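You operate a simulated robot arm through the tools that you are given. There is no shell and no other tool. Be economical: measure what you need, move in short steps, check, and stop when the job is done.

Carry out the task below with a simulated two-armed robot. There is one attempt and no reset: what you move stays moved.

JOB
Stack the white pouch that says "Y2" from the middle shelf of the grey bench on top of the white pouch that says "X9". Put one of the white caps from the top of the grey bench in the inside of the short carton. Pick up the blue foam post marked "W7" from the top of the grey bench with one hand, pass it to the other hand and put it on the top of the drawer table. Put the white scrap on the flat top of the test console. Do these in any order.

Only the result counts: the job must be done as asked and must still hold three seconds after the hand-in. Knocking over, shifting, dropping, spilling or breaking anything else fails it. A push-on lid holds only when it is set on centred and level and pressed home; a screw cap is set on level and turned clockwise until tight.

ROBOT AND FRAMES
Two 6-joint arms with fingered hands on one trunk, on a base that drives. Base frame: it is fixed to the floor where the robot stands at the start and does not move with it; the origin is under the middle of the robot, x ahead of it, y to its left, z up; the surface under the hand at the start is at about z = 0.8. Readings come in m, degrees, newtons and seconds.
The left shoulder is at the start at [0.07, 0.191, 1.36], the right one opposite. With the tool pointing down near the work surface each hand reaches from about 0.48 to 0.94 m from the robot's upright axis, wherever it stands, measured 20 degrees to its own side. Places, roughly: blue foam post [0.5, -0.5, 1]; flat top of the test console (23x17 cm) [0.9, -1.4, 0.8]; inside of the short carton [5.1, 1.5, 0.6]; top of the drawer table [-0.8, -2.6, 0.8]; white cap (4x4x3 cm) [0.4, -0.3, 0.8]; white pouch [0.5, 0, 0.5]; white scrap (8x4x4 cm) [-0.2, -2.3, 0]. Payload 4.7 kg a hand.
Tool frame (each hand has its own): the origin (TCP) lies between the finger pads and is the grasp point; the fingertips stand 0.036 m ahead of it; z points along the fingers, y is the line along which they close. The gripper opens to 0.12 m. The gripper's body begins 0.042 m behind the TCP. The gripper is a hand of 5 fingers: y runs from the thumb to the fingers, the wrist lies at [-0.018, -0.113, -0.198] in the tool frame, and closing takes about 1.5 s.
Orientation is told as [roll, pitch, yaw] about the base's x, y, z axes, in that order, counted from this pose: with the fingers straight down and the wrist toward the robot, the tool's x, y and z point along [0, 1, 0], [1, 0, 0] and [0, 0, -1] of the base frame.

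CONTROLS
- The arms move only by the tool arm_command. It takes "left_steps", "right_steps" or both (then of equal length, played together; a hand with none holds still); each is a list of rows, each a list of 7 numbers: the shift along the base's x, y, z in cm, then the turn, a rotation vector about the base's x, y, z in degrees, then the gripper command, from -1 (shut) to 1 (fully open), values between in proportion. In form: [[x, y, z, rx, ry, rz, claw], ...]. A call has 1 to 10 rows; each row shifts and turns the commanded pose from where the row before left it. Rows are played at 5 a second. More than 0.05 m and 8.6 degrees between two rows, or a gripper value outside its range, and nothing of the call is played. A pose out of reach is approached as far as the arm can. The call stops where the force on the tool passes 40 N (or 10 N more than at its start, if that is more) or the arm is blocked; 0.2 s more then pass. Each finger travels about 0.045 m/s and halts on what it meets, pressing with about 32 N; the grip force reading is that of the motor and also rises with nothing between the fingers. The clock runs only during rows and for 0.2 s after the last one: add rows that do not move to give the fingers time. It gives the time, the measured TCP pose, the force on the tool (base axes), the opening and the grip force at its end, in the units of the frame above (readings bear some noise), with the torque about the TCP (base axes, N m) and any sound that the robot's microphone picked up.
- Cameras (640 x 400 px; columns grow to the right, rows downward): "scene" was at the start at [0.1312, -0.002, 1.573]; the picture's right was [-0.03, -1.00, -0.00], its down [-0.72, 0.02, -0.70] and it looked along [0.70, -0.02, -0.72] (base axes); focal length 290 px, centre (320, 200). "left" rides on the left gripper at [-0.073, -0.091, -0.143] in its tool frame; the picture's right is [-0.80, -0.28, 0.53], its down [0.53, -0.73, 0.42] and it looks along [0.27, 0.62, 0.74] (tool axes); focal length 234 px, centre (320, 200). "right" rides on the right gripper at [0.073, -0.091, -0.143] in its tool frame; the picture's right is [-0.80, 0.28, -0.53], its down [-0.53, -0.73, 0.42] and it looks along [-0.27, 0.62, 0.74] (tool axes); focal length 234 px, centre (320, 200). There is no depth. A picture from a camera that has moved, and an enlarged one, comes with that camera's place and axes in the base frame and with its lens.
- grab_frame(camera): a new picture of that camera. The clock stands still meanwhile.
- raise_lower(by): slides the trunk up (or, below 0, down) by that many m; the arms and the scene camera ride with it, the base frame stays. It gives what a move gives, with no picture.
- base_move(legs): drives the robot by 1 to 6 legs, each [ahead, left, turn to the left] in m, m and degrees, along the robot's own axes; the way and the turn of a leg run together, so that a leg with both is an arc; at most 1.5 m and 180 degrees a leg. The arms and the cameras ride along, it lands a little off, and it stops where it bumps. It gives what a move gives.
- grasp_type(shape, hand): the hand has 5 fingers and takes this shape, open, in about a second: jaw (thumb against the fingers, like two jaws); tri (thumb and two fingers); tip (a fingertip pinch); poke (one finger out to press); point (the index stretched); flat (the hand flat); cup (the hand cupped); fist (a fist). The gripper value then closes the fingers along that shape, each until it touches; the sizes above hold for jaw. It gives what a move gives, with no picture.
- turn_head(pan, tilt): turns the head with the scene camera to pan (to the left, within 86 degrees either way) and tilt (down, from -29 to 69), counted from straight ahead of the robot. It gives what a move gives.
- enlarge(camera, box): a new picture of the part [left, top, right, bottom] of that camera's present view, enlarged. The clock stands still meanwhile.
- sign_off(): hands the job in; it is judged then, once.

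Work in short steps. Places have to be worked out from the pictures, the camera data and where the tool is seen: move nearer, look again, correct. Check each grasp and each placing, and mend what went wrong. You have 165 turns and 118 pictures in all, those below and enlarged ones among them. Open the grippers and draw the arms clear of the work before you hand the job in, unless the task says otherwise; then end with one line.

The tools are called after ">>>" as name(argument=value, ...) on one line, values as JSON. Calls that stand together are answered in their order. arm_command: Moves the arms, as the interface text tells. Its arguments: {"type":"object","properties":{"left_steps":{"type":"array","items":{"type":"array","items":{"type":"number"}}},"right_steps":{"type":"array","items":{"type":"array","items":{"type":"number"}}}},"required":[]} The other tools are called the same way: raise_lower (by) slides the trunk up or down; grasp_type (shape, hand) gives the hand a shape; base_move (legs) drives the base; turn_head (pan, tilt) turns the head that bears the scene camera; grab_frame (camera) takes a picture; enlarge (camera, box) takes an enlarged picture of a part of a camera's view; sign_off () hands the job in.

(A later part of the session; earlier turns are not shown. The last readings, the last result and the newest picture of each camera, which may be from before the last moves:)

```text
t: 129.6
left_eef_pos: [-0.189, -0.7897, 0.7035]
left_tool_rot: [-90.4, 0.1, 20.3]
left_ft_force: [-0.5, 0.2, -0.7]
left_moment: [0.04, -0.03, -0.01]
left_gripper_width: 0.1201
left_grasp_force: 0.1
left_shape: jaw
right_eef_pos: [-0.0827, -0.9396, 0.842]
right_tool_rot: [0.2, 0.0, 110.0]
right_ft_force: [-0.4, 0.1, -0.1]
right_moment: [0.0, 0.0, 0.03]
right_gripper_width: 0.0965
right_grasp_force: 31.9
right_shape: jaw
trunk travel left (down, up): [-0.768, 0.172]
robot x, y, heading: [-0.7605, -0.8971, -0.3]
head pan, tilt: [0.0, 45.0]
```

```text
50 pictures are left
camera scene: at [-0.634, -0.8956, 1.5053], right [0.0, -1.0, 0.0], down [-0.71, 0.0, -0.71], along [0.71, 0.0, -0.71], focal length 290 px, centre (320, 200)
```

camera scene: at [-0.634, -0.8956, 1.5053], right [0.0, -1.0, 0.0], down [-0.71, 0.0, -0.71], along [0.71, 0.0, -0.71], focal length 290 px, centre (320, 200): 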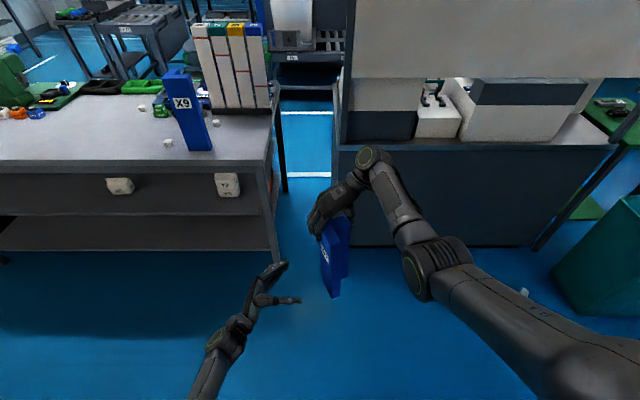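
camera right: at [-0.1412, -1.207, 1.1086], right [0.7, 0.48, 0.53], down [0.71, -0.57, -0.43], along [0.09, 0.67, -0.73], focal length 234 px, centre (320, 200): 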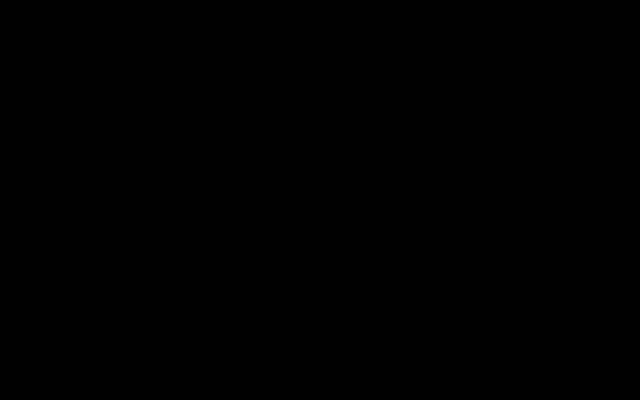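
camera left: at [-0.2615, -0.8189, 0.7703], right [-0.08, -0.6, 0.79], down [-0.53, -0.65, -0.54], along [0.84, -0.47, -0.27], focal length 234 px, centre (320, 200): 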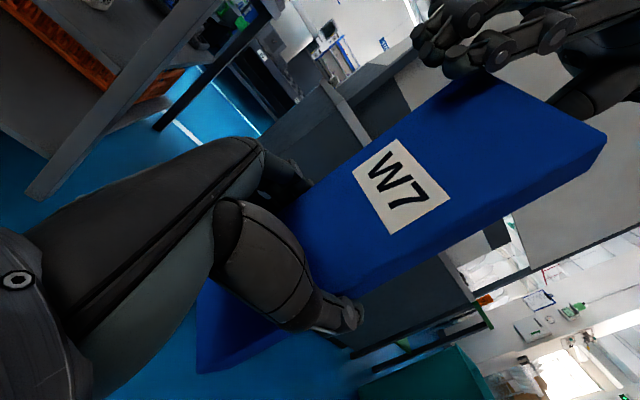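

Pass complete. I tuck the left hand left, raise the post, then turn to face the drawer table.

>>> arm_command(left_steps=[[0, 3, 0, 0, 0, 0, 1], [0, 3, 0, 0, 0, 0, 1], [0, 3, 0, 0, 0, 0, 1], [0, 3, 0, 0, 0, 0, 1]], right_steps=[[0, 0, 2.5, 0, 0, 0, -1], [0, 0, 2.5, 0, 0, 0, -1], [0, 0, 2.5, 0, 0, 0, -1], [0, 0, 2.5, 0, 0, 0, -1]])

>>> raise_lower(by=0.17)

>>> base_move(legs=[[0, 0, -90]])

>>> turn_head(pan=0, tilt=25)

>>> grab_frame(camera="scene")

```text
t: 130.6
left_eef_pos: [-0.1877, -0.6693, 0.7013]
left_tool_rot: [-90.4, 0.2, 20.4]
left_ft_force: [-0.9, 0.6, -0.4]
left_moment: [0.03, 0.0, 0.0]
left_gripper_width: 0.1199
left_grasp_force: 0.1
left_shape: jaw
right_eef_pos: [-0.0805, -0.9416, 0.9407]
right_tool_rot: [0.1, 0.0, 110.2]
right_ft_force: [-0.1, -0.1, -0.2]
right_moment: [0.04, -0.01, 0.02]
right_gripper_width: 0.0966
right_grasp_force: 31.9
right_shape: jaw
trunk travel left (down, up): [-0.768, 0.172]
robot x, y, heading: [-0.7683, -0.8948, -0.3]
head pan, tilt: [0.0, 45.0]
```

```text
t: 132.5
left_eef_pos: [-0.1873, -0.6708, 0.8711]
left_tool_rot: [-90.3, 0.2, 20.3]
left_ft_force: [-0.6, -0.4, -0.4]
left_moment: [0.01, 0.03, 0.03]
left_gripper_width: 0.12
left_grasp_force: 0.0
left_shape: jaw
right_eef_pos: [-0.0813, -0.9429, 1.1101]
right_tool_rot: [0.2, -0.1, 110.2]
right_ft_force: [0.5, -0.6, -0.8]
right_moment: [0.02, -0.04, 0.0]
right_gripper_width: 0.0961
right_grasp_force: 31.4
right_shape: jaw
trunk travel left (down, up): [-0.938, 0.002]
robot x, y, heading: [-0.766, -0.8967, -0.1]
head pan, tilt: [0.0, 45.0]
```

```text
t: 136.9
left_eef_pos: [-0.5303, -1.4724, 0.8724]
left_tool_rot: [-90.3, 0.2, -68.9]
left_ft_force: [0.1, 0.2, 0.5]
left_moment: [-0.02, 0.0, -0.01]
left_gripper_width: 0.1201
left_grasp_force: 0.1
left_shape: jaw
right_eef_pos: [-0.8015, -1.5822, 1.1097]
right_tool_rot: [0.1, 0.0, 20.8]
right_ft_force: [-0.1, -0.1, -0.6]
right_moment: [-0.02, -0.02, -0.02]
right_gripper_width: 0.096
right_grasp_force: 32.0
right_shape: jaw
trunk travel left (down, up): [-0.938, 0.002]
robot x, y, heading: [-0.7623, -0.9008, -89.3]
head pan, tilt: [0.0, 45.0]
```

```text
t: 137.8
left_eef_pos: [-0.5308, -1.4716, 0.8723]
left_tool_rot: [-90.3, 0.2, -69.0]
left_ft_force: [-0.1, 0.7, -0.3]
left_moment: [0.03, 0.0, -0.02]
left_gripper_width: 0.1201
left_grasp_force: 0.1
left_shape: jaw
right_eef_pos: [-0.8014, -1.5826, 1.1108]
right_tool_rot: [0.2, -0.1, 20.8]
right_ft_force: [0.0, 1.1, -0.8]
right_moment: [-0.04, 0.06, -0.01]
right_gripper_width: 0.0962
right_grasp_force: 32.2
right_shape: jaw
trunk travel left (down, up): [-0.938, 0.002]
robot x, y, heading: [-0.7643, -0.8959, -89.4]
head pan, tilt: [0.0, 25.0]
```

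```text
49 pictures are left
camera scene: at [-0.7636, -1.0392, 1.7057], right [-1.0, -0.01, 0.0], down [0.0, 0.42, -0.91], along [0.01, -0.91, -0.42], focal length 290 px, centre (320, 200)
```

scene: 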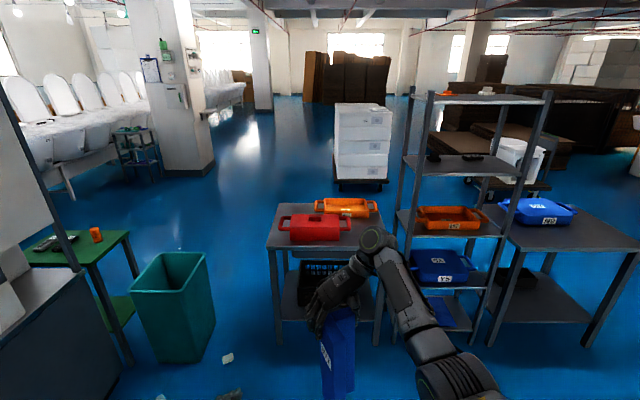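

The free spot on the drawer table is its front right (≈(-1.0,-2.53)), next to a rack. To keep my forearm off the rack, I rotate the right hand −90° and move it to my right side first.

>>> arm_command(right_steps=[[-2.6, 0.5, 0, 0, 0, -8.5, -1], [-2.6, 0.5, 0, 0, 0, -8.5, -1], [-2.6, 0.5, 0, 0, 0, -8.5, -1], [-2.6, 0.5, 0, 0, 0, -8.5, -1], [-2.6, 0.5, 0, 0, 0, -8.5, -1], [-2.6, 0.5, 0, 0, 0, -8.5, -1], [-2.6, 0.5, 0, 0, 0, -8.5, -1], [-2.6, 0.5, 0, 0, 0, -8.5, -1], [-2.6, 0.5, 0, 0, 0, -8.5, -1], [-2.6, 0.5, 0, 0, 0, -8.5, -1]])

>>> turn_head(pan=-5, tilt=35)

>>> grab_frame(camera="scene")

```text
t: 139.9
left_eef_pos: [-0.5316, -1.4717, 0.8734]
left_tool_rot: [-90.3, 0.3, -69.0]
left_ft_force: [0.6, -0.6, -0.2]
left_moment: [0.01, -0.02, 0.0]
left_gripper_width: 0.1199
left_grasp_force: 0.0
left_shape: jaw
right_eef_pos: [-1.0633, -1.5316, 1.1093]
right_tool_rot: [0.2, -0.2, -64.3]
right_ft_force: [-0.3, 0.2, -0.2]
right_moment: [0.0, 0.01, -0.01]
right_gripper_width: 0.0961
right_grasp_force: 32.5
right_shape: jaw
trunk travel left (down, up): [-0.938, 0.002]
robot x, y, heading: [-0.7656, -0.8954, -89.3]
head pan, tilt: [0.0, 25.0]
```

```text
t: 140.7
left_eef_pos: [-0.5313, -1.472, 0.8728]
left_tool_rot: [-90.2, 0.3, -68.9]
left_ft_force: [-0.4, -0.2, 0.5]
left_moment: [0.02, -0.01, 0.0]
left_gripper_width: 0.1201
left_grasp_force: 0.1
left_shape: jaw
right_eef_pos: [-1.0617, -1.5323, 1.11]
right_tool_rot: [0.1, -0.1, -64.1]
right_ft_force: [0.4, 0.0, -0.1]
right_moment: [-0.01, 0.01, 0.02]
right_gripper_width: 0.0965
right_grasp_force: 31.9
right_shape: jaw
trunk travel left (down, up): [-0.938, 0.002]
robot x, y, heading: [-0.7657, -0.8967, -89.6]
head pan, tilt: [-5.0, 35.0]
```

```text
48 pictures are left
camera scene: at [-0.7713, -1.0348, 1.6901], right [-1.0, 0.08, 0.0], down [0.04, 0.57, -0.82], along [-0.06, -0.82, -0.57], focal length 290 px, centre (320, 200)
```

scene: 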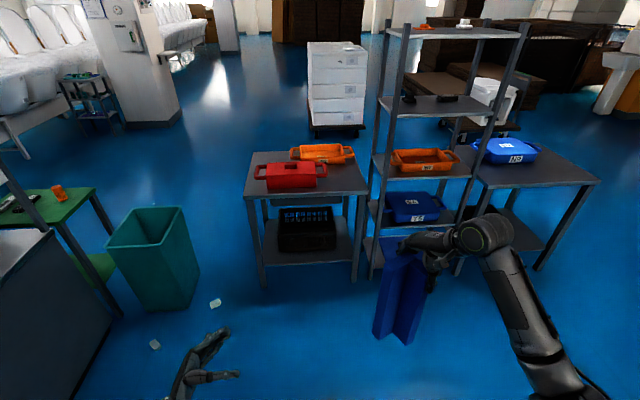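

Table free spot confirmed: x −0.95…−1.13, y −2.36…−2.70. I lift and pull back the left arm, raise the post 3 cm, then drive ahead 0.75 m and re-check.

>>> arm_command(left_steps=[[0, 3, 4, 0, 0, 0, 1], [0, 3, 4, 0, 0, 0, 1], [0, 3, 4, 0, 0, 0, 1], [0, 3, 4, 0, 0, 0, 1]], right_steps=[[0, 0, 1, 0, 0, 0, -1], [0, 0, 1, 0, 0, 0, -1], [0, 0, 1, 0, 0, 0, -1], [0, 0, 0, 0, 0, 0, -1]])

>>> base_move(legs=[[0.75, 0, 0]])

>>> turn_head(pan=-20, tilt=45)

>>> grab_frame(camera="scene")

```text
t: 141.7
left_eef_pos: [-0.5304, -1.3495, 1.0327]
left_tool_rot: [-90.3, 0.1, -68.8]
left_ft_force: [-0.1, 0.5, 0.4]
left_moment: [0.01, -0.03, 0.03]
left_gripper_width: 0.1202
left_grasp_force: 0.2
left_shape: jaw
right_eef_pos: [-1.0617, -1.5291, 1.1416]
right_tool_rot: [0.1, -0.2, -64.2]
right_ft_force: [-0.1, -1.0, -0.8]
right_moment: [-0.06, 0.01, -0.01]
right_gripper_width: 0.0958
right_grasp_force: 32.0
right_shape: jaw
trunk travel left (down, up): [-0.938, 0.002]
robot x, y, heading: [-0.764, -0.8969, -89.6]
head pan, tilt: [-5.0, 35.0]
```

```text
t: 145.6
left_eef_pos: [-0.5277, -2.0696, 1.0313]
left_tool_rot: [-90.3, 0.2, -69.3]
left_ft_force: [0.0, 0.0, 0.1]
left_moment: [-0.02, -0.01, 0.03]
left_gripper_width: 0.1202
left_grasp_force: 0.1
left_shape: jaw
right_eef_pos: [-1.0614, -2.2451, 1.1403]
right_tool_rot: [0.1, -0.1, -64.5]
right_ft_force: [0.2, 0.1, -0.9]
right_moment: [0.0, 0.02, 0.0]
right_gripper_width: 0.0958
right_grasp_force: 31.9
right_shape: jaw
trunk travel left (down, up): [-0.938, 0.002]
robot x, y, heading: [-0.7583, -1.6146, -89.9]
head pan, tilt: [-5.0, 35.0]
```

```text
t: 146.4
left_eef_pos: [-0.5285, -2.0703, 1.0319]
left_tool_rot: [-90.3, 0.2, -69.3]
left_ft_force: [-0.8, -0.3, -0.8]
left_moment: [0.0, 0.01, 0.01]
left_gripper_width: 0.1202
left_grasp_force: 0.0
left_shape: jaw
right_eef_pos: [-1.0617, -2.2467, 1.1396]
right_tool_rot: [0.2, -0.1, -64.4]
right_ft_force: [-0.6, -0.5, -0.9]
right_moment: [0.02, -0.01, -0.02]
right_gripper_width: 0.0963
right_grasp_force: 31.7
right_shape: jaw
trunk travel left (down, up): [-0.938, 0.002]
robot x, y, heading: [-0.7623, -1.6149, -90.1]
head pan, tilt: [-20.0, 45.0]
```

```text
47 pictures are left
camera scene: at [-0.7879, -1.7408, 1.6752], right [-0.94, 0.34, 0.0], down [0.24, 0.67, -0.71], along [-0.24, -0.67, -0.71], focal length 290 px, centre (320, 200)
```

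scene: 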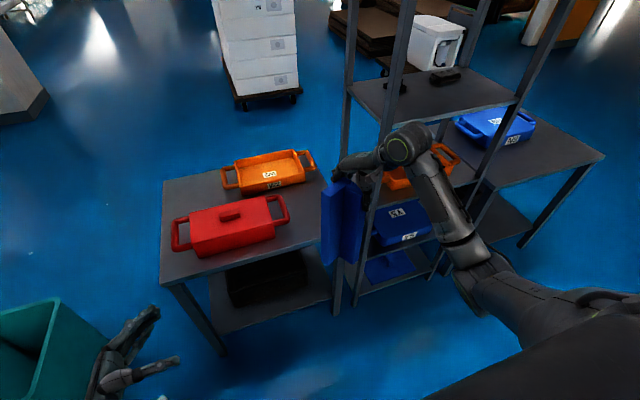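

Clear path. I drive 0.225 m further so the post is over (-1.06,-2.47), then look.

>>> base_move(legs=[[0.225, 0, 0]])

>>> turn_head(pan=-25, tilt=50)

>>> enlarge(camera="scene", box=[180, 90, 420, 240])

```text
t: 148.1
left_eef_pos: [-0.5233, -2.2932, 1.0313]
left_tool_rot: [-90.2, 0.1, -68.9]
left_ft_force: [-0.3, -0.1, -0.6]
left_moment: [0.04, 0.01, 0.03]
left_gripper_width: 0.12
left_grasp_force: 0.0
left_shape: jaw
right_eef_pos: [-1.0558, -2.4733, 1.1408]
right_tool_rot: [0.2, -0.2, -64.3]
right_ft_force: [-0.3, 0.8, 0.2]
right_moment: [-0.02, -0.02, 0.01]
right_gripper_width: 0.0962
right_grasp_force: 31.4
right_shape: jaw
trunk travel left (down, up): [-0.938, 0.002]
robot x, y, heading: [-0.7619, -1.8396, -89.3]
head pan, tilt: [-20.0, 45.0]
```

```text
t: 148.7
left_eef_pos: [-0.5242, -2.2948, 1.0311]
left_tool_rot: [-90.3, 0.2, -69.0]
left_ft_force: [-0.8, -0.1, -0.3]
left_moment: [0.02, 0.01, 0.0]
left_gripper_width: 0.1199
left_grasp_force: 0.0
left_shape: jaw
right_eef_pos: [-1.0554, -2.4749, 1.1396]
right_tool_rot: [0.3, -0.1, -64.1]
right_ft_force: [0.1, -0.7, -1.0]
right_moment: [-0.01, -0.02, 0.0]
right_gripper_width: 0.0961
right_grasp_force: 32.1
right_shape: jaw
trunk travel left (down, up): [-0.938, 0.002]
robot x, y, heading: [-0.7568, -1.8424, -89.3]
head pan, tilt: [-25.0, 50.0]
```

```text
2.67 times, centred on (300, 165) of scene
camera zoom: at [-0.7903, -1.961, 1.6683], right [-0.91, 0.41, 0.0], down [0.32, 0.7, -0.64], along [-0.27, -0.58, -0.77], focal length 774 px, centre (373, 293)
```

zoom: 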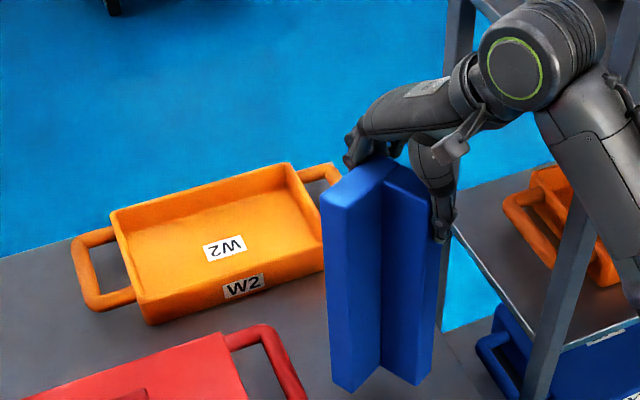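

Footprint lies within the table with ≥4 cm margins. I lower 5 cm by trunk, then step to contact.

>>> raise_lower(by=-0.05)

>>> arm_command(right_steps=[[0, 0, -0.5, 0, 0, 0, -1], [0, 0, 0, 0, 0, 0, -1]])

>>> arm_command(right_steps=[[0, 0, -0.5, 0, 0, 0, -1], [0, 0, 0, 0, 0, 0, -1]])

```text
t: 149.7
left_eef_pos: [-0.5239, -2.2945, 0.9815]
left_tool_rot: [-90.3, 0.3, -68.9]
left_ft_force: [-1.0, 0.2, -0.7]
left_moment: [0.01, 0.02, -0.02]
left_gripper_width: 0.1199
left_grasp_force: 0.0
left_shape: jaw
right_eef_pos: [-1.0551, -2.4736, 1.0896]
right_tool_rot: [0.0, -0.2, -64.2]
right_ft_force: [-0.2, 0.0, -0.5]
right_moment: [0.02, 0.01, -0.04]
right_gripper_width: 0.0965
right_grasp_force: 31.4
right_shape: jaw
trunk travel left (down, up): [-0.888, 0.052]
robot x, y, heading: [-0.7597, -1.8414, -89.0]
head pan, tilt: [-25.0, 50.0]
```

```text
t: 150.3
left_eef_pos: [-0.5234, -2.294, 0.9814]
left_tool_rot: [-90.2, 0.2, -68.9]
left_ft_force: [0.5, -0.3, 0.2]
left_moment: [-0.02, -0.02, -0.02]
left_gripper_width: 0.1201
left_grasp_force: 0.1
left_shape: jaw
right_eef_pos: [-1.0546, -2.4737, 1.0852]
right_tool_rot: [0.2, -0.1, -64.2]
right_ft_force: [0.5, -0.4, -0.7]
right_moment: [-0.01, -0.02, -0.03]
right_gripper_width: 0.0963
right_grasp_force: 32.1
right_shape: jaw
trunk travel left (down, up): [-0.888, 0.052]
robot x, y, heading: [-0.7612, -1.8395, -89.2]
head pan, tilt: [-25.0, 50.0]
```

```text
t: 150.9
left_eef_pos: [-0.5247, -2.2952, 0.9815]
left_tool_rot: [-90.2, 0.2, -68.9]
left_ft_force: [-0.8, -0.2, 1.0]
left_moment: [0.02, 0.03, 0.01]
left_gripper_width: 0.12
left_grasp_force: 0.0
left_shape: jaw
right_eef_pos: [-1.0558, -2.4744, 1.0799]
right_tool_rot: [0.2, -0.1, -64.2]
right_ft_force: [-1.1, 0.3, 2.5]
right_moment: [-0.04, 0.03, 0.0]
right_gripper_width: 0.096
right_grasp_force: 31.8
right_shape: jaw
trunk travel left (down, up): [-0.888, 0.052]
robot x, y, heading: [-0.7618, -1.843, -89.5]
head pan, tilt: [-25.0, 50.0]
```

Slight upward load at 1.080 — near contact. One more 3 mm step to seat it.

>>> arm_command(right_steps=[[0, 0, -0.2, 0, 0, 0, -1], [0, 0, 0, 0, 0, 0, -1]])

>>> enlarge(camera="scene", box=[240, 120, 400, 260])

```text
t: 151.5
left_eef_pos: [-0.5233, -2.2938, 0.9827]
left_tool_rot: [-90.3, 0.2, -68.9]
left_ft_force: [-0.7, -0.3, 0.4]
left_moment: [0.0, 0.01, -0.04]
left_gripper_width: 0.1199
left_grasp_force: 0.2
left_shape: jaw
right_eef_pos: [-1.0539, -2.4733, 1.0794]
right_tool_rot: [0.2, -0.2, -64.1]
right_ft_force: [-0.2, 0.8, 9.5]
right_moment: [-0.06, -0.04, 0.0]
right_gripper_width: 0.0962
right_grasp_force: 32.5
right_shape: jaw
trunk travel left (down, up): [-0.888, 0.052]
robot x, y, heading: [-0.7595, -1.8407, -89.7]
head pan, tilt: [-25.0, 50.0]
```

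```text
2.86 times, centred on (320, 190) of scene
camera zoom: at [-0.7898, -1.9588, 1.6186], right [-0.91, 0.41, 0.0], down [0.32, 0.7, -0.64], along [-0.27, -0.59, -0.77], focal length 830 px, centre (320, 229)
```

zoom: 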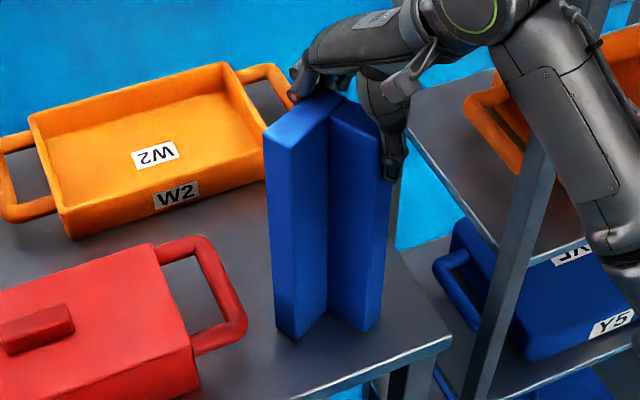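

The post is seated on the table. Release and raise straight up.

>>> arm_command(right_steps=[[0, 0, 0, 0, 0, 0, -0.2], [0, 0, 0, 0, 0, 0, 0.3], [0, 0, 0, 0, 0, 0, 0.7], [0, 0, 0, 0, 0, 0, 1], [0, 0, 0, 0, 0, 0, 1], [0, 0, 1, 0, 0, 0, 1], [0, 0, 2, 0, 0, 0, 1], [0, 0, 2, 0, 0, 0, 1]])

>>> raise_lower(by=0.05)

>>> enlarge(camera="scene", box=[240, 120, 400, 260])

```text
t: 153.3
left_eef_pos: [-0.5246, -2.2943, 0.9816]
left_tool_rot: [-90.3, 0.2, -69.0]
left_ft_force: [-0.1, -0.1, -0.5]
left_moment: [-0.03, -0.02, 0.0]
left_gripper_width: 0.1199
left_grasp_force: 0.1
left_shape: jaw
right_eef_pos: [-1.0548, -2.4757, 1.1276]
right_tool_rot: [0.3, 0.0, -64.1]
right_ft_force: [-0.2, 0.0, -0.6]
right_moment: [-0.02, 0.01, -0.01]
right_gripper_width: 0.1197
right_grasp_force: 0.0
right_shape: jaw
trunk travel left (down, up): [-0.888, 0.052]
robot x, y, heading: [-0.759, -1.8394, -89.3]
head pan, tilt: [-25.0, 50.0]
```

```text
t: 154.2
left_eef_pos: [-0.525, -2.2951, 1.0326]
left_tool_rot: [-90.4, 0.3, -68.9]
left_ft_force: [0.2, -0.3, -0.8]
left_moment: [0.0, 0.02, -0.04]
left_gripper_width: 0.12
left_grasp_force: 0.0
left_shape: jaw
right_eef_pos: [-1.0545, -2.4757, 1.1775]
right_tool_rot: [0.3, 0.1, -64.0]
right_ft_force: [-0.8, -0.2, -0.1]
right_moment: [0.04, 0.04, 0.02]
right_gripper_width: 0.12
right_grasp_force: 0.0
right_shape: jaw
trunk travel left (down, up): [-0.938, 0.002]
robot x, y, heading: [-0.7575, -1.8434, -89.5]
head pan, tilt: [-25.0, 50.0]
```

```text
2.86 times, centred on (320, 190) of scene
camera zoom: at [-0.7905, -1.9608, 1.6682], right [-0.91, 0.41, 0.0], down [0.32, 0.7, -0.64], along [-0.27, -0.58, -0.77], focal length 830 px, centre (320, 229)
```

zoom: 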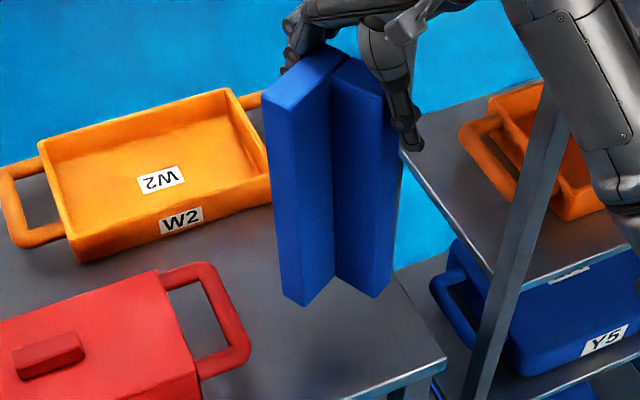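

The post seems to have risen with the hand. I look closer.

>>> enlarge(camera="scene", box=[280, 110, 400, 185])

>>> grab_frame(camera="right")

```text
5.33 times, centred on (340, 148) of scene
camera zoom: at [-0.7905, -1.9608, 1.6682], right [-0.91, 0.41, 0.0], down [0.32, 0.7, -0.64], along [-0.27, -0.58, -0.77], focal length 1548 px, centre (213, 480)
```

zoom: 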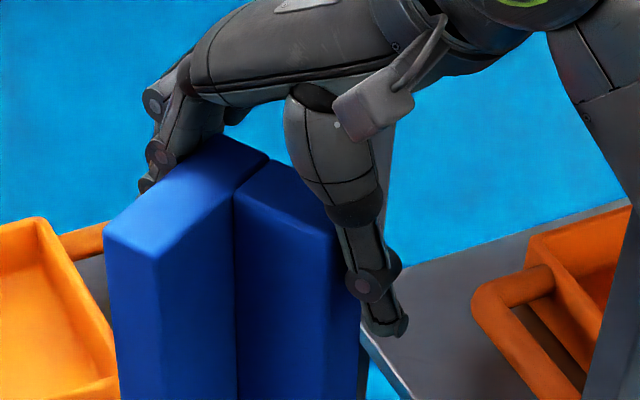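

```text
42 pictures are left
camera right: at [-1.0306, -2.3618, 1.3206], right [-0.6, -0.6, 0.52], down [-0.8, 0.43, -0.43], along [0.03, -0.67, -0.74], focal length 234 px, centre (320, 200)
```

right: 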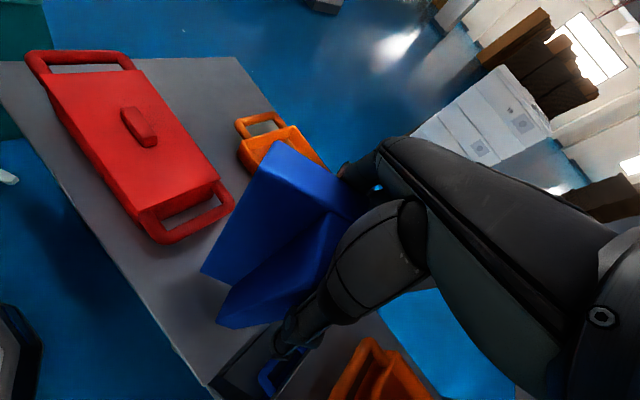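

Geometry says the post did rise ~9 cm, caught on the open hand. I lower it straight back down to the table before anything else.

>>> raise_lower(by=-0.05)

>>> arm_command(right_steps=[[0, 0, -2, 0, 0, 0, 1], [0, 0, -1.8, 0, 0, 0, 1], [0, 0, -0.5, 0, 0, 0, 1], [0, 0, 0, 0, 0, 0, 1]])

>>> enlarge(camera="scene", box=[240, 120, 400, 260])

```text
t: 155.1
left_eef_pos: [-0.5249, -2.2937, 0.9798]
left_tool_rot: [-90.3, 0.2, -68.8]
left_ft_force: [0.0, -0.2, 0.7]
left_moment: [0.03, -0.02, 0.01]
left_gripper_width: 0.1203
left_grasp_force: 0.0
left_shape: jaw
right_eef_pos: [-1.0543, -2.4743, 1.127]
right_tool_rot: [0.2, -0.1, -64.0]
right_ft_force: [0.1, 0.9, -1.2]
right_moment: [0.01, 0.02, 0.02]
right_gripper_width: 0.1197
right_grasp_force: 0.1
right_shape: jaw
trunk travel left (down, up): [-0.888, 0.052]
robot x, y, heading: [-0.7629, -1.8401, -89.6]
head pan, tilt: [-25.0, 50.0]
```

```text
t: 156.1
left_eef_pos: [-0.525, -2.2948, 0.9811]
left_tool_rot: [-90.4, 0.2, -68.9]
left_ft_force: [0.0, -0.1, 0.5]
left_moment: [-0.01, 0.0, 0.02]
left_gripper_width: 0.1199
left_grasp_force: 0.0
left_shape: jaw
right_eef_pos: [-1.0563, -2.4765, 1.0838]
right_tool_rot: [0.2, 0.0, -64.2]
right_ft_force: [0.6, 0.0, -1.3]
right_moment: [0.0, 0.0, -0.01]
right_gripper_width: 0.12
right_grasp_force: 0.1
right_shape: jaw
trunk travel left (down, up): [-0.888, 0.052]
robot x, y, heading: [-0.757, -1.8418, -89.4]
head pan, tilt: [-25.0, 50.0]
```

```text
2.86 times, centred on (320, 190) of scene
camera zoom: at [-0.7905, -1.9604, 1.6183], right [-0.91, 0.41, 0.0], down [0.32, 0.7, -0.64], along [-0.27, -0.58, -0.77], focal length 830 px, centre (320, 229)
```

zoom: 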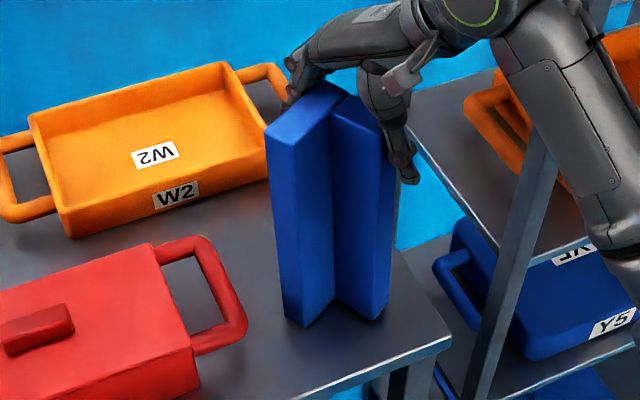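

It hangs slightly tilted just above the table. I lower gently until it rests fully.

>>> arm_command(right_steps=[[0, 0, -0.4, 0, 0, 0, 1], [0, 0, -0.4, 0, 0, 0, 1], [0, 0, -0.4, 0, 0, 0, 1], [0, 0, 0, 0, 0, 0, 1], [0, 0, 0, 0, 0, 0, 1]])

>>> enlarge(camera="scene", box=[250, 120, 390, 250])

>>> enlarge(camera="right", box=[160, 100, 460, 400])

```text
t: 157.3
left_eef_pos: [-0.5245, -2.2924, 0.9822]
left_tool_rot: [-90.3, 0.3, -68.9]
left_ft_force: [0.6, -0.2, 0.6]
left_moment: [0.02, 0.0, -0.02]
left_gripper_width: 0.12
left_grasp_force: 0.0
left_shape: jaw
right_eef_pos: [-1.0552, -2.4746, 1.0723]
right_tool_rot: [0.1, -0.2, -64.2]
right_ft_force: [-3.6, 0.2, 10.4]
right_moment: [0.04, -0.12, 0.02]
right_gripper_width: 0.1198
right_grasp_force: 0.0
right_shape: jaw
trunk travel left (down, up): [-0.888, 0.052]
robot x, y, heading: [-0.7592, -1.8409, -89.4]
head pan, tilt: [-25.0, 50.0]
```

```text
3.08 times, centred on (320, 185) of scene
camera zoom: at [-0.7903, -1.9587, 1.6185], right [-0.91, 0.41, 0.0], down [0.32, 0.7, -0.64], along [-0.27, -0.59, -0.77], focal length 893 px, centre (320, 246)
```

zoom: 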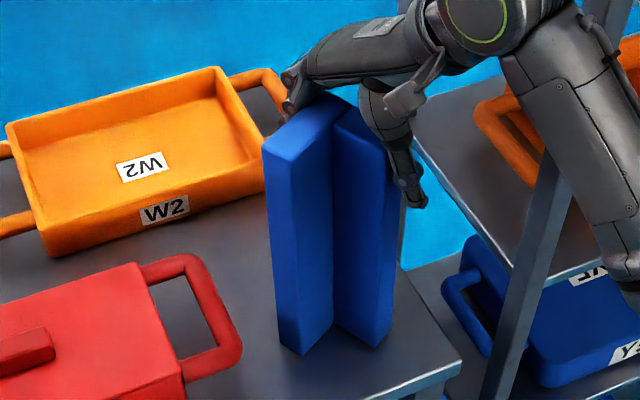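

```text
1.33 times, centred on (310, 250) of right
camera zoom: at [-1.0303, -2.3606, 1.2159], right [-0.6, -0.6, 0.52], down [-0.8, 0.43, -0.43], along [0.03, -0.68, -0.74], focal length 312 px, centre (333, 133)
```

zoom: 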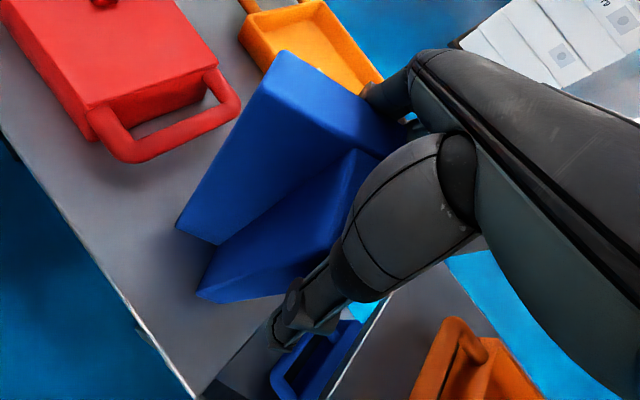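

The post's top seems wedged near the hand's root. I relieve the pressing and switch the right hand to the "flat" shape to open it wider.

>>> arm_command(right_steps=[[0, 0, 0.6, 0, 0, 0, 1], [0, 0, 0, 0, 0, 0, 1]])

>>> grasp_type(hand="right", shape="flat")

>>> enlarge(camera="scene", box=[250, 120, 390, 250])

```text
t: 157.9
left_eef_pos: [-0.5249, -2.2931, 0.9813]
left_tool_rot: [-90.2, 0.3, -68.8]
left_ft_force: [1.1, -0.2, 0.3]
left_moment: [0.01, 0.0, -0.01]
left_gripper_width: 0.1199
left_grasp_force: 0.1
left_shape: jaw
right_eef_pos: [-1.0543, -2.4751, 1.0779]
right_tool_rot: [0.2, -0.1, -64.2]
right_ft_force: [-0.1, 0.3, -0.2]
right_moment: [-0.01, 0.04, -0.02]
right_gripper_width: 0.1202
right_grasp_force: 0.0
right_shape: jaw
trunk travel left (down, up): [-0.888, 0.052]
robot x, y, heading: [-0.7604, -1.8391, -89.3]
head pan, tilt: [-25.0, 50.0]
```

```text
t: 158.8
left_eef_pos: [-0.5237, -2.2948, 0.9814]
left_tool_rot: [-90.3, 0.2, -68.9]
left_ft_force: [-0.4, -0.7, -0.1]
left_moment: [0.02, 0.0, -0.01]
left_gripper_width: 0.1201
left_grasp_force: 0.1
left_shape: jaw
right_eef_pos: [-1.0549, -2.4752, 1.0778]
right_tool_rot: [0.2, -0.1, -64.2]
right_ft_force: [0.0, -0.1, 0.0]
right_moment: [-0.01, 0.01, 0.0]
right_gripper_width: 0.1143
right_grasp_force: 0.1
right_shape: flat
trunk travel left (down, up): [-0.888, 0.052]
robot x, y, heading: [-0.7603, -1.8383, -89.4]
head pan, tilt: [-25.0, 50.0]
```

```text
3.08 times, centred on (320, 185) of scene
camera zoom: at [-0.7904, -1.9604, 1.6183], right [-0.91, 0.41, 0.0], down [0.32, 0.7, -0.64], along [-0.27, -0.58, -0.77], focal length 893 px, centre (320, 246)
```

zoom: 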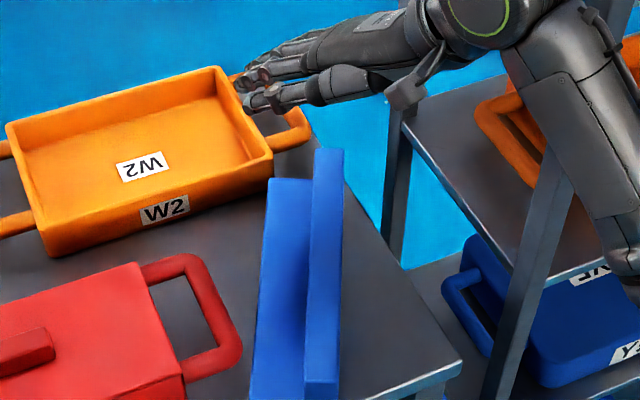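

The hand is flat and off the post; the post has shifted. I look at the whole scene.

>>> grab_frame(camera="scene")

>>> grab_frame(camera="right")

```text
37 pictures are left
camera scene: at [-0.7904, -1.9604, 1.6183], right [-0.91, 0.41, 0.0], down [0.32, 0.7, -0.64], along [-0.27, -0.58, -0.77], focal length 290 px, centre (320, 200)
```

scene: 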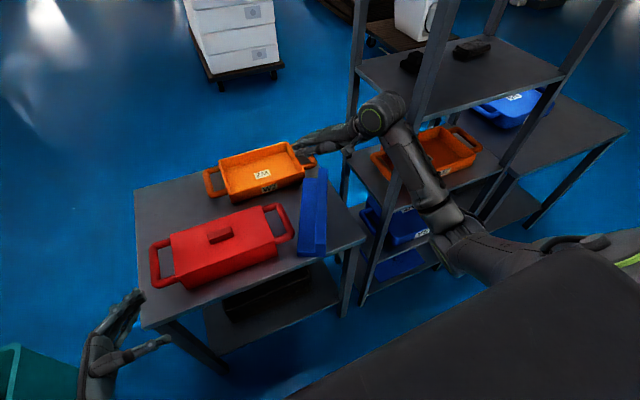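

```text
36 pictures are left
camera right: at [-1.0303, -2.3616, 1.221], right [-0.6, -0.6, 0.52], down [-0.8, 0.43, -0.43], along [0.03, -0.67, -0.74], focal length 234 px, centre (320, 200)
```

right: 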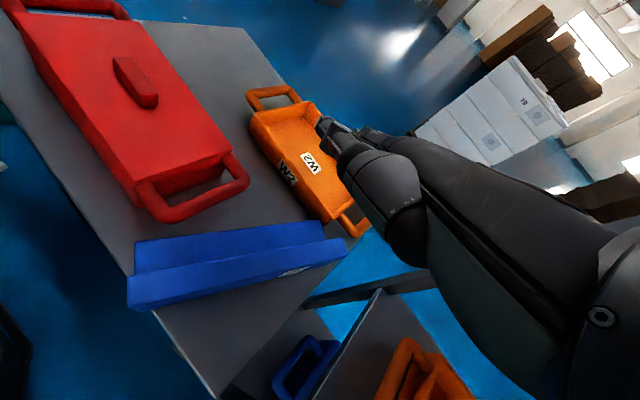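

The post toppled and lies flat on the drawer table; trays look unmoved, and the post rests stably with its centre well inside. I raise the hand and back away, then verify.

>>> raise_lower(by=0.05)

>>> arm_command(right_steps=[[0, 0, 3, 0, 0, 0, 1], [0, 2, 2, 0, 0, 0, 1]])

>>> base_move(legs=[[-0.35, 0, 0]])

>>> enlarge(camera="scene", box=[180, 60, 420, 210])

```text
t: 159.7
left_eef_pos: [-0.5247, -2.2947, 1.0312]
left_tool_rot: [-90.3, 0.3, -68.9]
left_ft_force: [0.6, 0.0, -0.1]
left_moment: [0.03, 0.03, -0.01]
left_gripper_width: 0.1198
left_grasp_force: 0.0
left_shape: jaw
right_eef_pos: [-1.0544, -2.4757, 1.1282]
right_tool_rot: [0.2, -0.1, -64.1]
right_ft_force: [-0.2, 0.1, -0.4]
right_moment: [0.01, 0.03, -0.03]
right_gripper_width: 0.1142
right_grasp_force: 0.1
right_shape: flat
trunk travel left (down, up): [-0.938, 0.002]
robot x, y, heading: [-0.7575, -1.839, -89.4]
head pan, tilt: [-25.0, 50.0]
```

```text
t: 160.3
left_eef_pos: [-0.5251, -2.2944, 1.033]
left_tool_rot: [-90.3, 0.2, -68.9]
left_ft_force: [0.7, 0.7, 0.3]
left_moment: [0.0, 0.01, 0.04]
left_gripper_width: 0.1198
left_grasp_force: 0.0
left_shape: jaw
right_eef_pos: [-1.0557, -2.4535, 1.1776]
right_tool_rot: [0.1, -0.1, -64.2]
right_ft_force: [1.2, 0.1, 0.1]
right_moment: [-0.01, 0.02, -0.02]
right_gripper_width: 0.1141
right_grasp_force: 0.1
right_shape: flat
trunk travel left (down, up): [-0.938, 0.002]
robot x, y, heading: [-0.7612, -1.8427, -89.3]
head pan, tilt: [-25.0, 50.0]
```

```text
t: 162.6
left_eef_pos: [-0.5283, -1.9513, 1.0305]
left_tool_rot: [-90.3, 0.3, -68.8]
left_ft_force: [0.2, 1.1, 0.0]
left_moment: [0.0, 0.01, 0.02]
left_gripper_width: 0.1199
left_grasp_force: 0.0
left_shape: jaw
right_eef_pos: [-1.0594, -2.1137, 1.1752]
right_tool_rot: [0.3, 0.0, -64.2]
right_ft_force: [0.5, -0.8, 0.3]
right_moment: [0.02, 0.01, 0.02]
right_gripper_width: 0.1142
right_grasp_force: 0.1
right_shape: flat
trunk travel left (down, up): [-0.938, 0.002]
robot x, y, heading: [-0.7603, -1.4968, -89.6]
head pan, tilt: [-25.0, 50.0]
```

```text
2.67 times, centred on (300, 135) of scene
camera zoom: at [-0.7938, -1.6171, 1.6681], right [-0.91, 0.41, 0.0], down [0.32, 0.7, -0.64], along [-0.27, -0.58, -0.77], focal length 774 px, centre (373, 373)
```

zoom: 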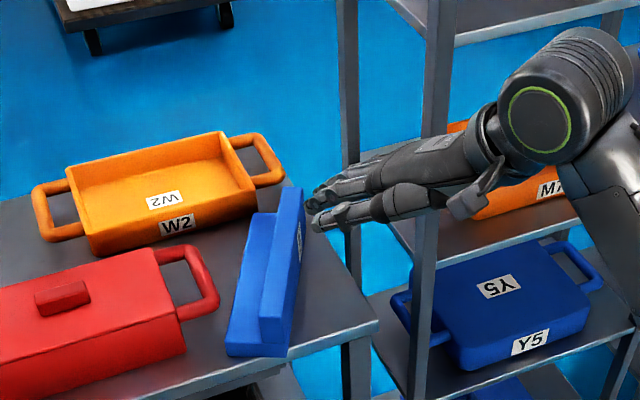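

The post lies securely on the table. Next the scrap at ≈(−0.16,−2.30): right hand back to jaw, reposition with heading −45°, then look.

>>> grasp_type(hand="right", shape="jaw")

>>> base_move(legs=[[0, 0, 45], [0.389, 0.163, 0]])

>>> raise_lower(by=-0.4)

>>> turn_head(pan=-25, tilt=50)

>>> grab_frame(camera="scene")

```text
t: 163.5
left_eef_pos: [-0.5275, -1.9505, 1.0323]
left_tool_rot: [-90.3, 0.2, -68.9]
left_ft_force: [-0.1, 0.4, -0.2]
left_moment: [0.01, -0.02, 0.02]
left_gripper_width: 0.1202
left_grasp_force: 0.1
left_shape: jaw
right_eef_pos: [-1.0579, -2.1093, 1.1773]
right_tool_rot: [0.1, 0.0, -64.2]
right_ft_force: [-0.4, -0.2, -0.4]
right_moment: [-0.01, 0.0, -0.01]
right_gripper_width: 0.1197
right_grasp_force: 0.1
right_shape: jaw
trunk travel left (down, up): [-0.938, 0.002]
robot x, y, heading: [-0.7651, -1.4979, -89.8]
head pan, tilt: [-25.0, 50.0]
```

```text
t: 168.3
left_eef_pos: [0.1174, -1.8134, 1.0318]
left_tool_rot: [-90.3, 0.1, -24.0]
left_ft_force: [0.3, -0.3, -0.3]
left_moment: [0.03, 0.0, 0.0]
left_gripper_width: 0.12
left_grasp_force: 0.1
left_shape: jaw
right_eef_pos: [-0.1439, -2.3024, 1.1766]
right_tool_rot: [0.3, 0.0, -19.3]
right_ft_force: [-0.5, -0.3, 0.4]
right_moment: [-0.02, 0.0, 0.0]
right_gripper_width: 0.1197
right_grasp_force: 0.0
right_shape: jaw
trunk travel left (down, up): [-0.938, 0.002]
robot x, y, heading: [-0.3675, -1.6563, -44.4]
head pan, tilt: [-25.0, 50.0]
```

```text
t: 172.1
left_eef_pos: [0.1194, -1.8137, 0.6312]
left_tool_rot: [-90.3, 0.2, -23.9]
left_ft_force: [-0.1, 0.0, 0.1]
left_moment: [-0.01, -0.01, 0.01]
left_gripper_width: 0.1201
left_grasp_force: 0.0
left_shape: jaw
right_eef_pos: [-0.1422, -2.3025, 0.7768]
right_tool_rot: [0.2, -0.1, -19.2]
right_ft_force: [0.0, -0.6, -0.2]
right_moment: [0.0, -0.01, 0.03]
right_gripper_width: 0.1199
right_grasp_force: 0.0
right_shape: jaw
trunk travel left (down, up): [-0.538, 0.402]
robot x, y, heading: [-0.3697, -1.6621, -44.6]
head pan, tilt: [-25.0, 50.0]
```

```text
t: 172.7
left_eef_pos: [0.1192, -1.8133, 0.6313]
left_tool_rot: [-90.3, 0.2, -23.9]
left_ft_force: [-0.2, 0.0, 0.8]
left_moment: [0.01, -0.03, 0.01]
left_gripper_width: 0.1198
left_grasp_force: 0.0
left_shape: jaw
right_eef_pos: [-0.1427, -2.3027, 0.7764]
right_tool_rot: [0.2, -0.1, -19.2]
right_ft_force: [-0.1, -0.1, -0.9]
right_moment: [0.03, -0.01, -0.01]
right_gripper_width: 0.1203
right_grasp_force: 0.1
right_shape: jaw
trunk travel left (down, up): [-0.538, 0.402]
robot x, y, heading: [-0.368, -1.6633, -44.6]
head pan, tilt: [-25.0, 50.0]
```

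```text
34 pictures are left
camera scene: at [-0.3048, -1.7651, 1.2683], right [-0.94, -0.35, 0.0], down [-0.27, 0.72, -0.64], along [0.23, -0.6, -0.77], focal length 290 px, centre (320, 200)
```

scene: 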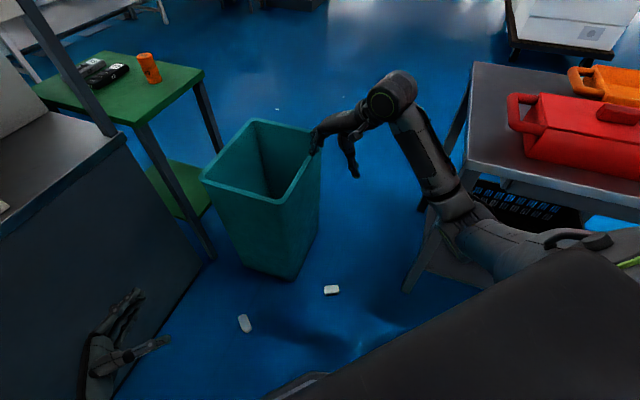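

Two white bits on the floor; I zoom to compare them.

>>> enlarge(camera="scene", box=[225, 270, 353, 350])

>>> grab_frame(camera="right")

```text
5.00 times, centred on (289, 310) of scene
camera zoom: at [-0.3048, -1.7651, 1.2683], right [-0.94, -0.35, 0.0], down [-0.27, 0.72, -0.64], along [0.23, -0.6, -0.77], focal length 1452 px, centre (475, -350)
```

zoom: 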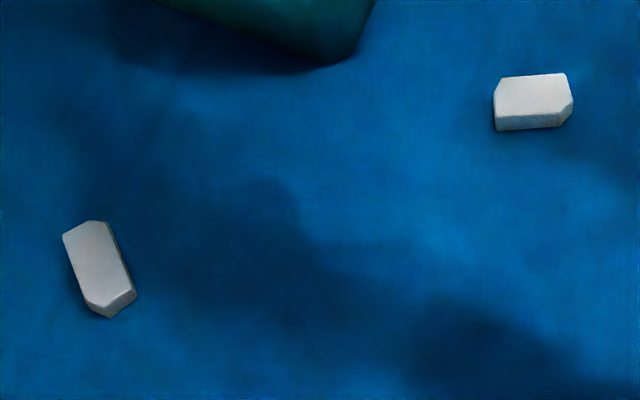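

```text
32 pictures are left
camera right: at [-0.2065, -2.2044, 0.9196], right [0.0, -0.85, 0.52], down [-0.87, -0.26, -0.43], along [0.5, -0.45, -0.74], focal length 234 px, centre (320, 200)
```

right: 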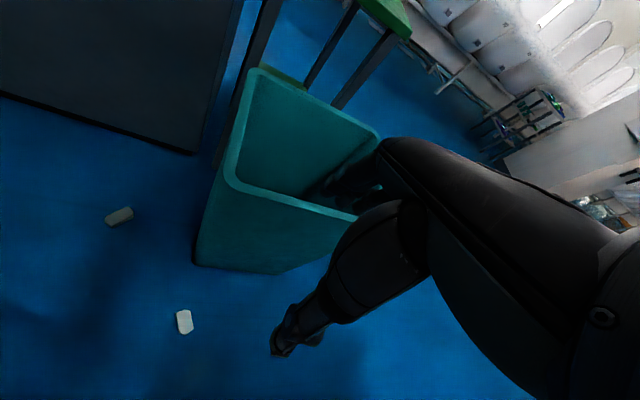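

They are identical scraps; I take the one at (−0.167,−2.268). I yaw the hand −43° to close across its width, centre it, and lower the trunk.

>>> arm_command(right_steps=[[-0.4, 0.6, 0, 0, 0, -7.2, 1], [-0.4, 0.6, 0, 0, 0, -7.2, 1], [-0.4, 0.6, 0, 0, 0, -7.2, 1], [-0.4, 0.6, 0, 0, 0, -7.2, 1], [-0.4, 0.6, 0, 0, 0, -7.2, 1], [-0.4, 0.6, 0, 0, 0, -7.2, 1]])

>>> raise_lower(by=-0.4)

>>> grab_frame(camera="right")

```text
t: 174.1
left_eef_pos: [0.1188, -1.8132, 0.6325]
left_tool_rot: [-90.3, 0.2, -23.9]
left_ft_force: [-0.1, -0.6, 0.3]
left_moment: [0.03, -0.03, 0.02]
left_gripper_width: 0.1201
left_grasp_force: 0.2
left_shape: jaw
right_eef_pos: [-0.1646, -2.2793, 0.7553]
right_tool_rot: [0.2, -0.4, -62.6]
right_ft_force: [0.0, 0.2, 0.2]
right_moment: [0.05, 0.0, 0.01]
right_gripper_width: 0.12
right_grasp_force: 0.1
right_shape: jaw
right hand out of reach, approached as far as the arm can: row 5, 6
trunk travel left (down, up): [-0.538, 0.402]
robot x, y, heading: [-0.3691, -1.6595, -44.7]
head pan, tilt: [-25.0, 50.0]
```

```text
t: 177.9
left_eef_pos: [0.1193, -1.8129, 0.2321]
left_tool_rot: [-90.4, 0.2, -23.9]
left_ft_force: [-0.7, -0.5, 0.0]
left_moment: [0.01, 0.0, 0.01]
left_gripper_width: 0.1197
left_grasp_force: 0.0
left_shape: jaw
right_eef_pos: [-0.1642, -2.2803, 0.3535]
right_tool_rot: [0.2, -0.1, -62.3]
right_ft_force: [-0.3, 0.3, -1.0]
right_moment: [0.02, -0.02, -0.01]
right_gripper_width: 0.1199
right_grasp_force: 0.0
right_shape: jaw
trunk travel left (down, up): [-0.138, 0.802]
robot x, y, heading: [-0.3685, -1.6589, -44.6]
head pan, tilt: [-25.0, 50.0]
```

```text
31 pictures are left
camera right: at [-0.1431, -2.1648, 0.4974], right [-0.59, -0.62, 0.52], down [-0.81, 0.4, -0.43], along [0.06, -0.67, -0.74], focal length 234 px, centre (320, 200)
```

right: 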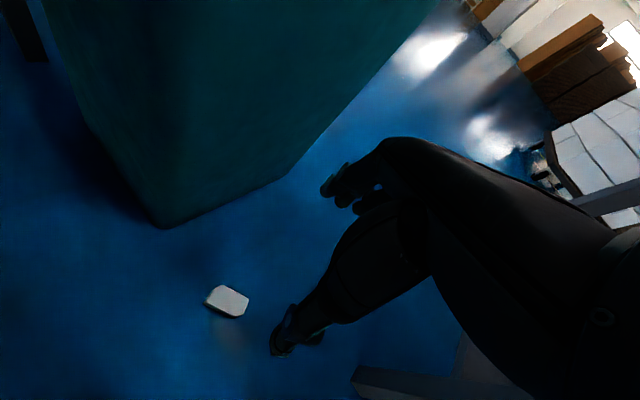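

Scrap at (−0.166,−2.268). Lower the trunk by 0.13 and the arm stepwise to z≈0.08.

>>> raise_lower(by=-0.135)

>>> arm_command(right_steps=[[-0.1, 0.6, -3.5, 0, 0, -1, 1], [-0.1, 0.6, -3.5, 0, 0, -1, 1], [0, 0, -3.5, 0, 0, 0, 1], [0, 0, -3, 0, 0, 0, 1]])

>>> grab_frame(camera="right")

```text
t: 179.6
left_eef_pos: [0.1274, -1.7967, 0.0996]
left_tool_rot: [-86.5, -0.6, -25.0]
left_ft_force: [-0.1, 0.4, 0.2]
left_moment: [-0.01, 0.01, 0.02]
left_gripper_width: 0.12
left_grasp_force: 0.0
left_shape: jaw
right_eef_pos: [-0.1638, -2.2818, 0.2241]
right_tool_rot: [0.7, -0.1, -62.3]
right_ft_force: [0.4, 0.3, -0.4]
right_moment: [0.0, -0.01, -0.03]
right_gripper_width: 0.1197
right_grasp_force: 0.1
right_shape: jaw
trunk travel left (down, up): [-0.003, 0.937]
robot x, y, heading: [-0.3672, -1.6592, -44.4]
head pan, tilt: [-25.0, 50.0]
```

```text
t: 180.8
left_eef_pos: [0.1282, -1.7947, 0.0901]
left_tool_rot: [-86.6, -0.2, -25.0]
left_ft_force: [-1.1, 0.0, 0.1]
left_moment: [-0.02, 0.05, 0.01]
left_gripper_width: 0.1201
left_grasp_force: 0.0
left_shape: jaw
right_eef_pos: [-0.1455, -2.3124, 0.1427]
right_tool_rot: [-1.3, -7.2, -63.3]
right_ft_force: [1.6, 0.3, -1.5]
right_moment: [0.02, -0.01, -0.02]
right_gripper_width: 0.1199
right_grasp_force: 0.0
right_shape: jaw
trunk travel left (down, up): [-0.003, 0.937]
robot x, y, heading: [-0.3732, -1.661, -44.5]
head pan, tilt: [-25.0, 50.0]
stopped in row 4 (right hand): the arm was blocked; the commanded pose is now the measured one
```

```text
30 pictures are left
camera right: at [-0.1274, -2.1819, 0.2714], right [-0.61, -0.54, 0.58], down [-0.79, 0.36, -0.5], along [0.06, -0.76, -0.65], focal length 234 px, centre (320, 200)
```

right: 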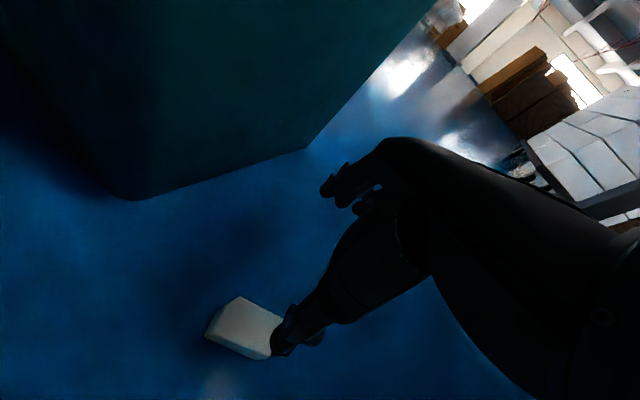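

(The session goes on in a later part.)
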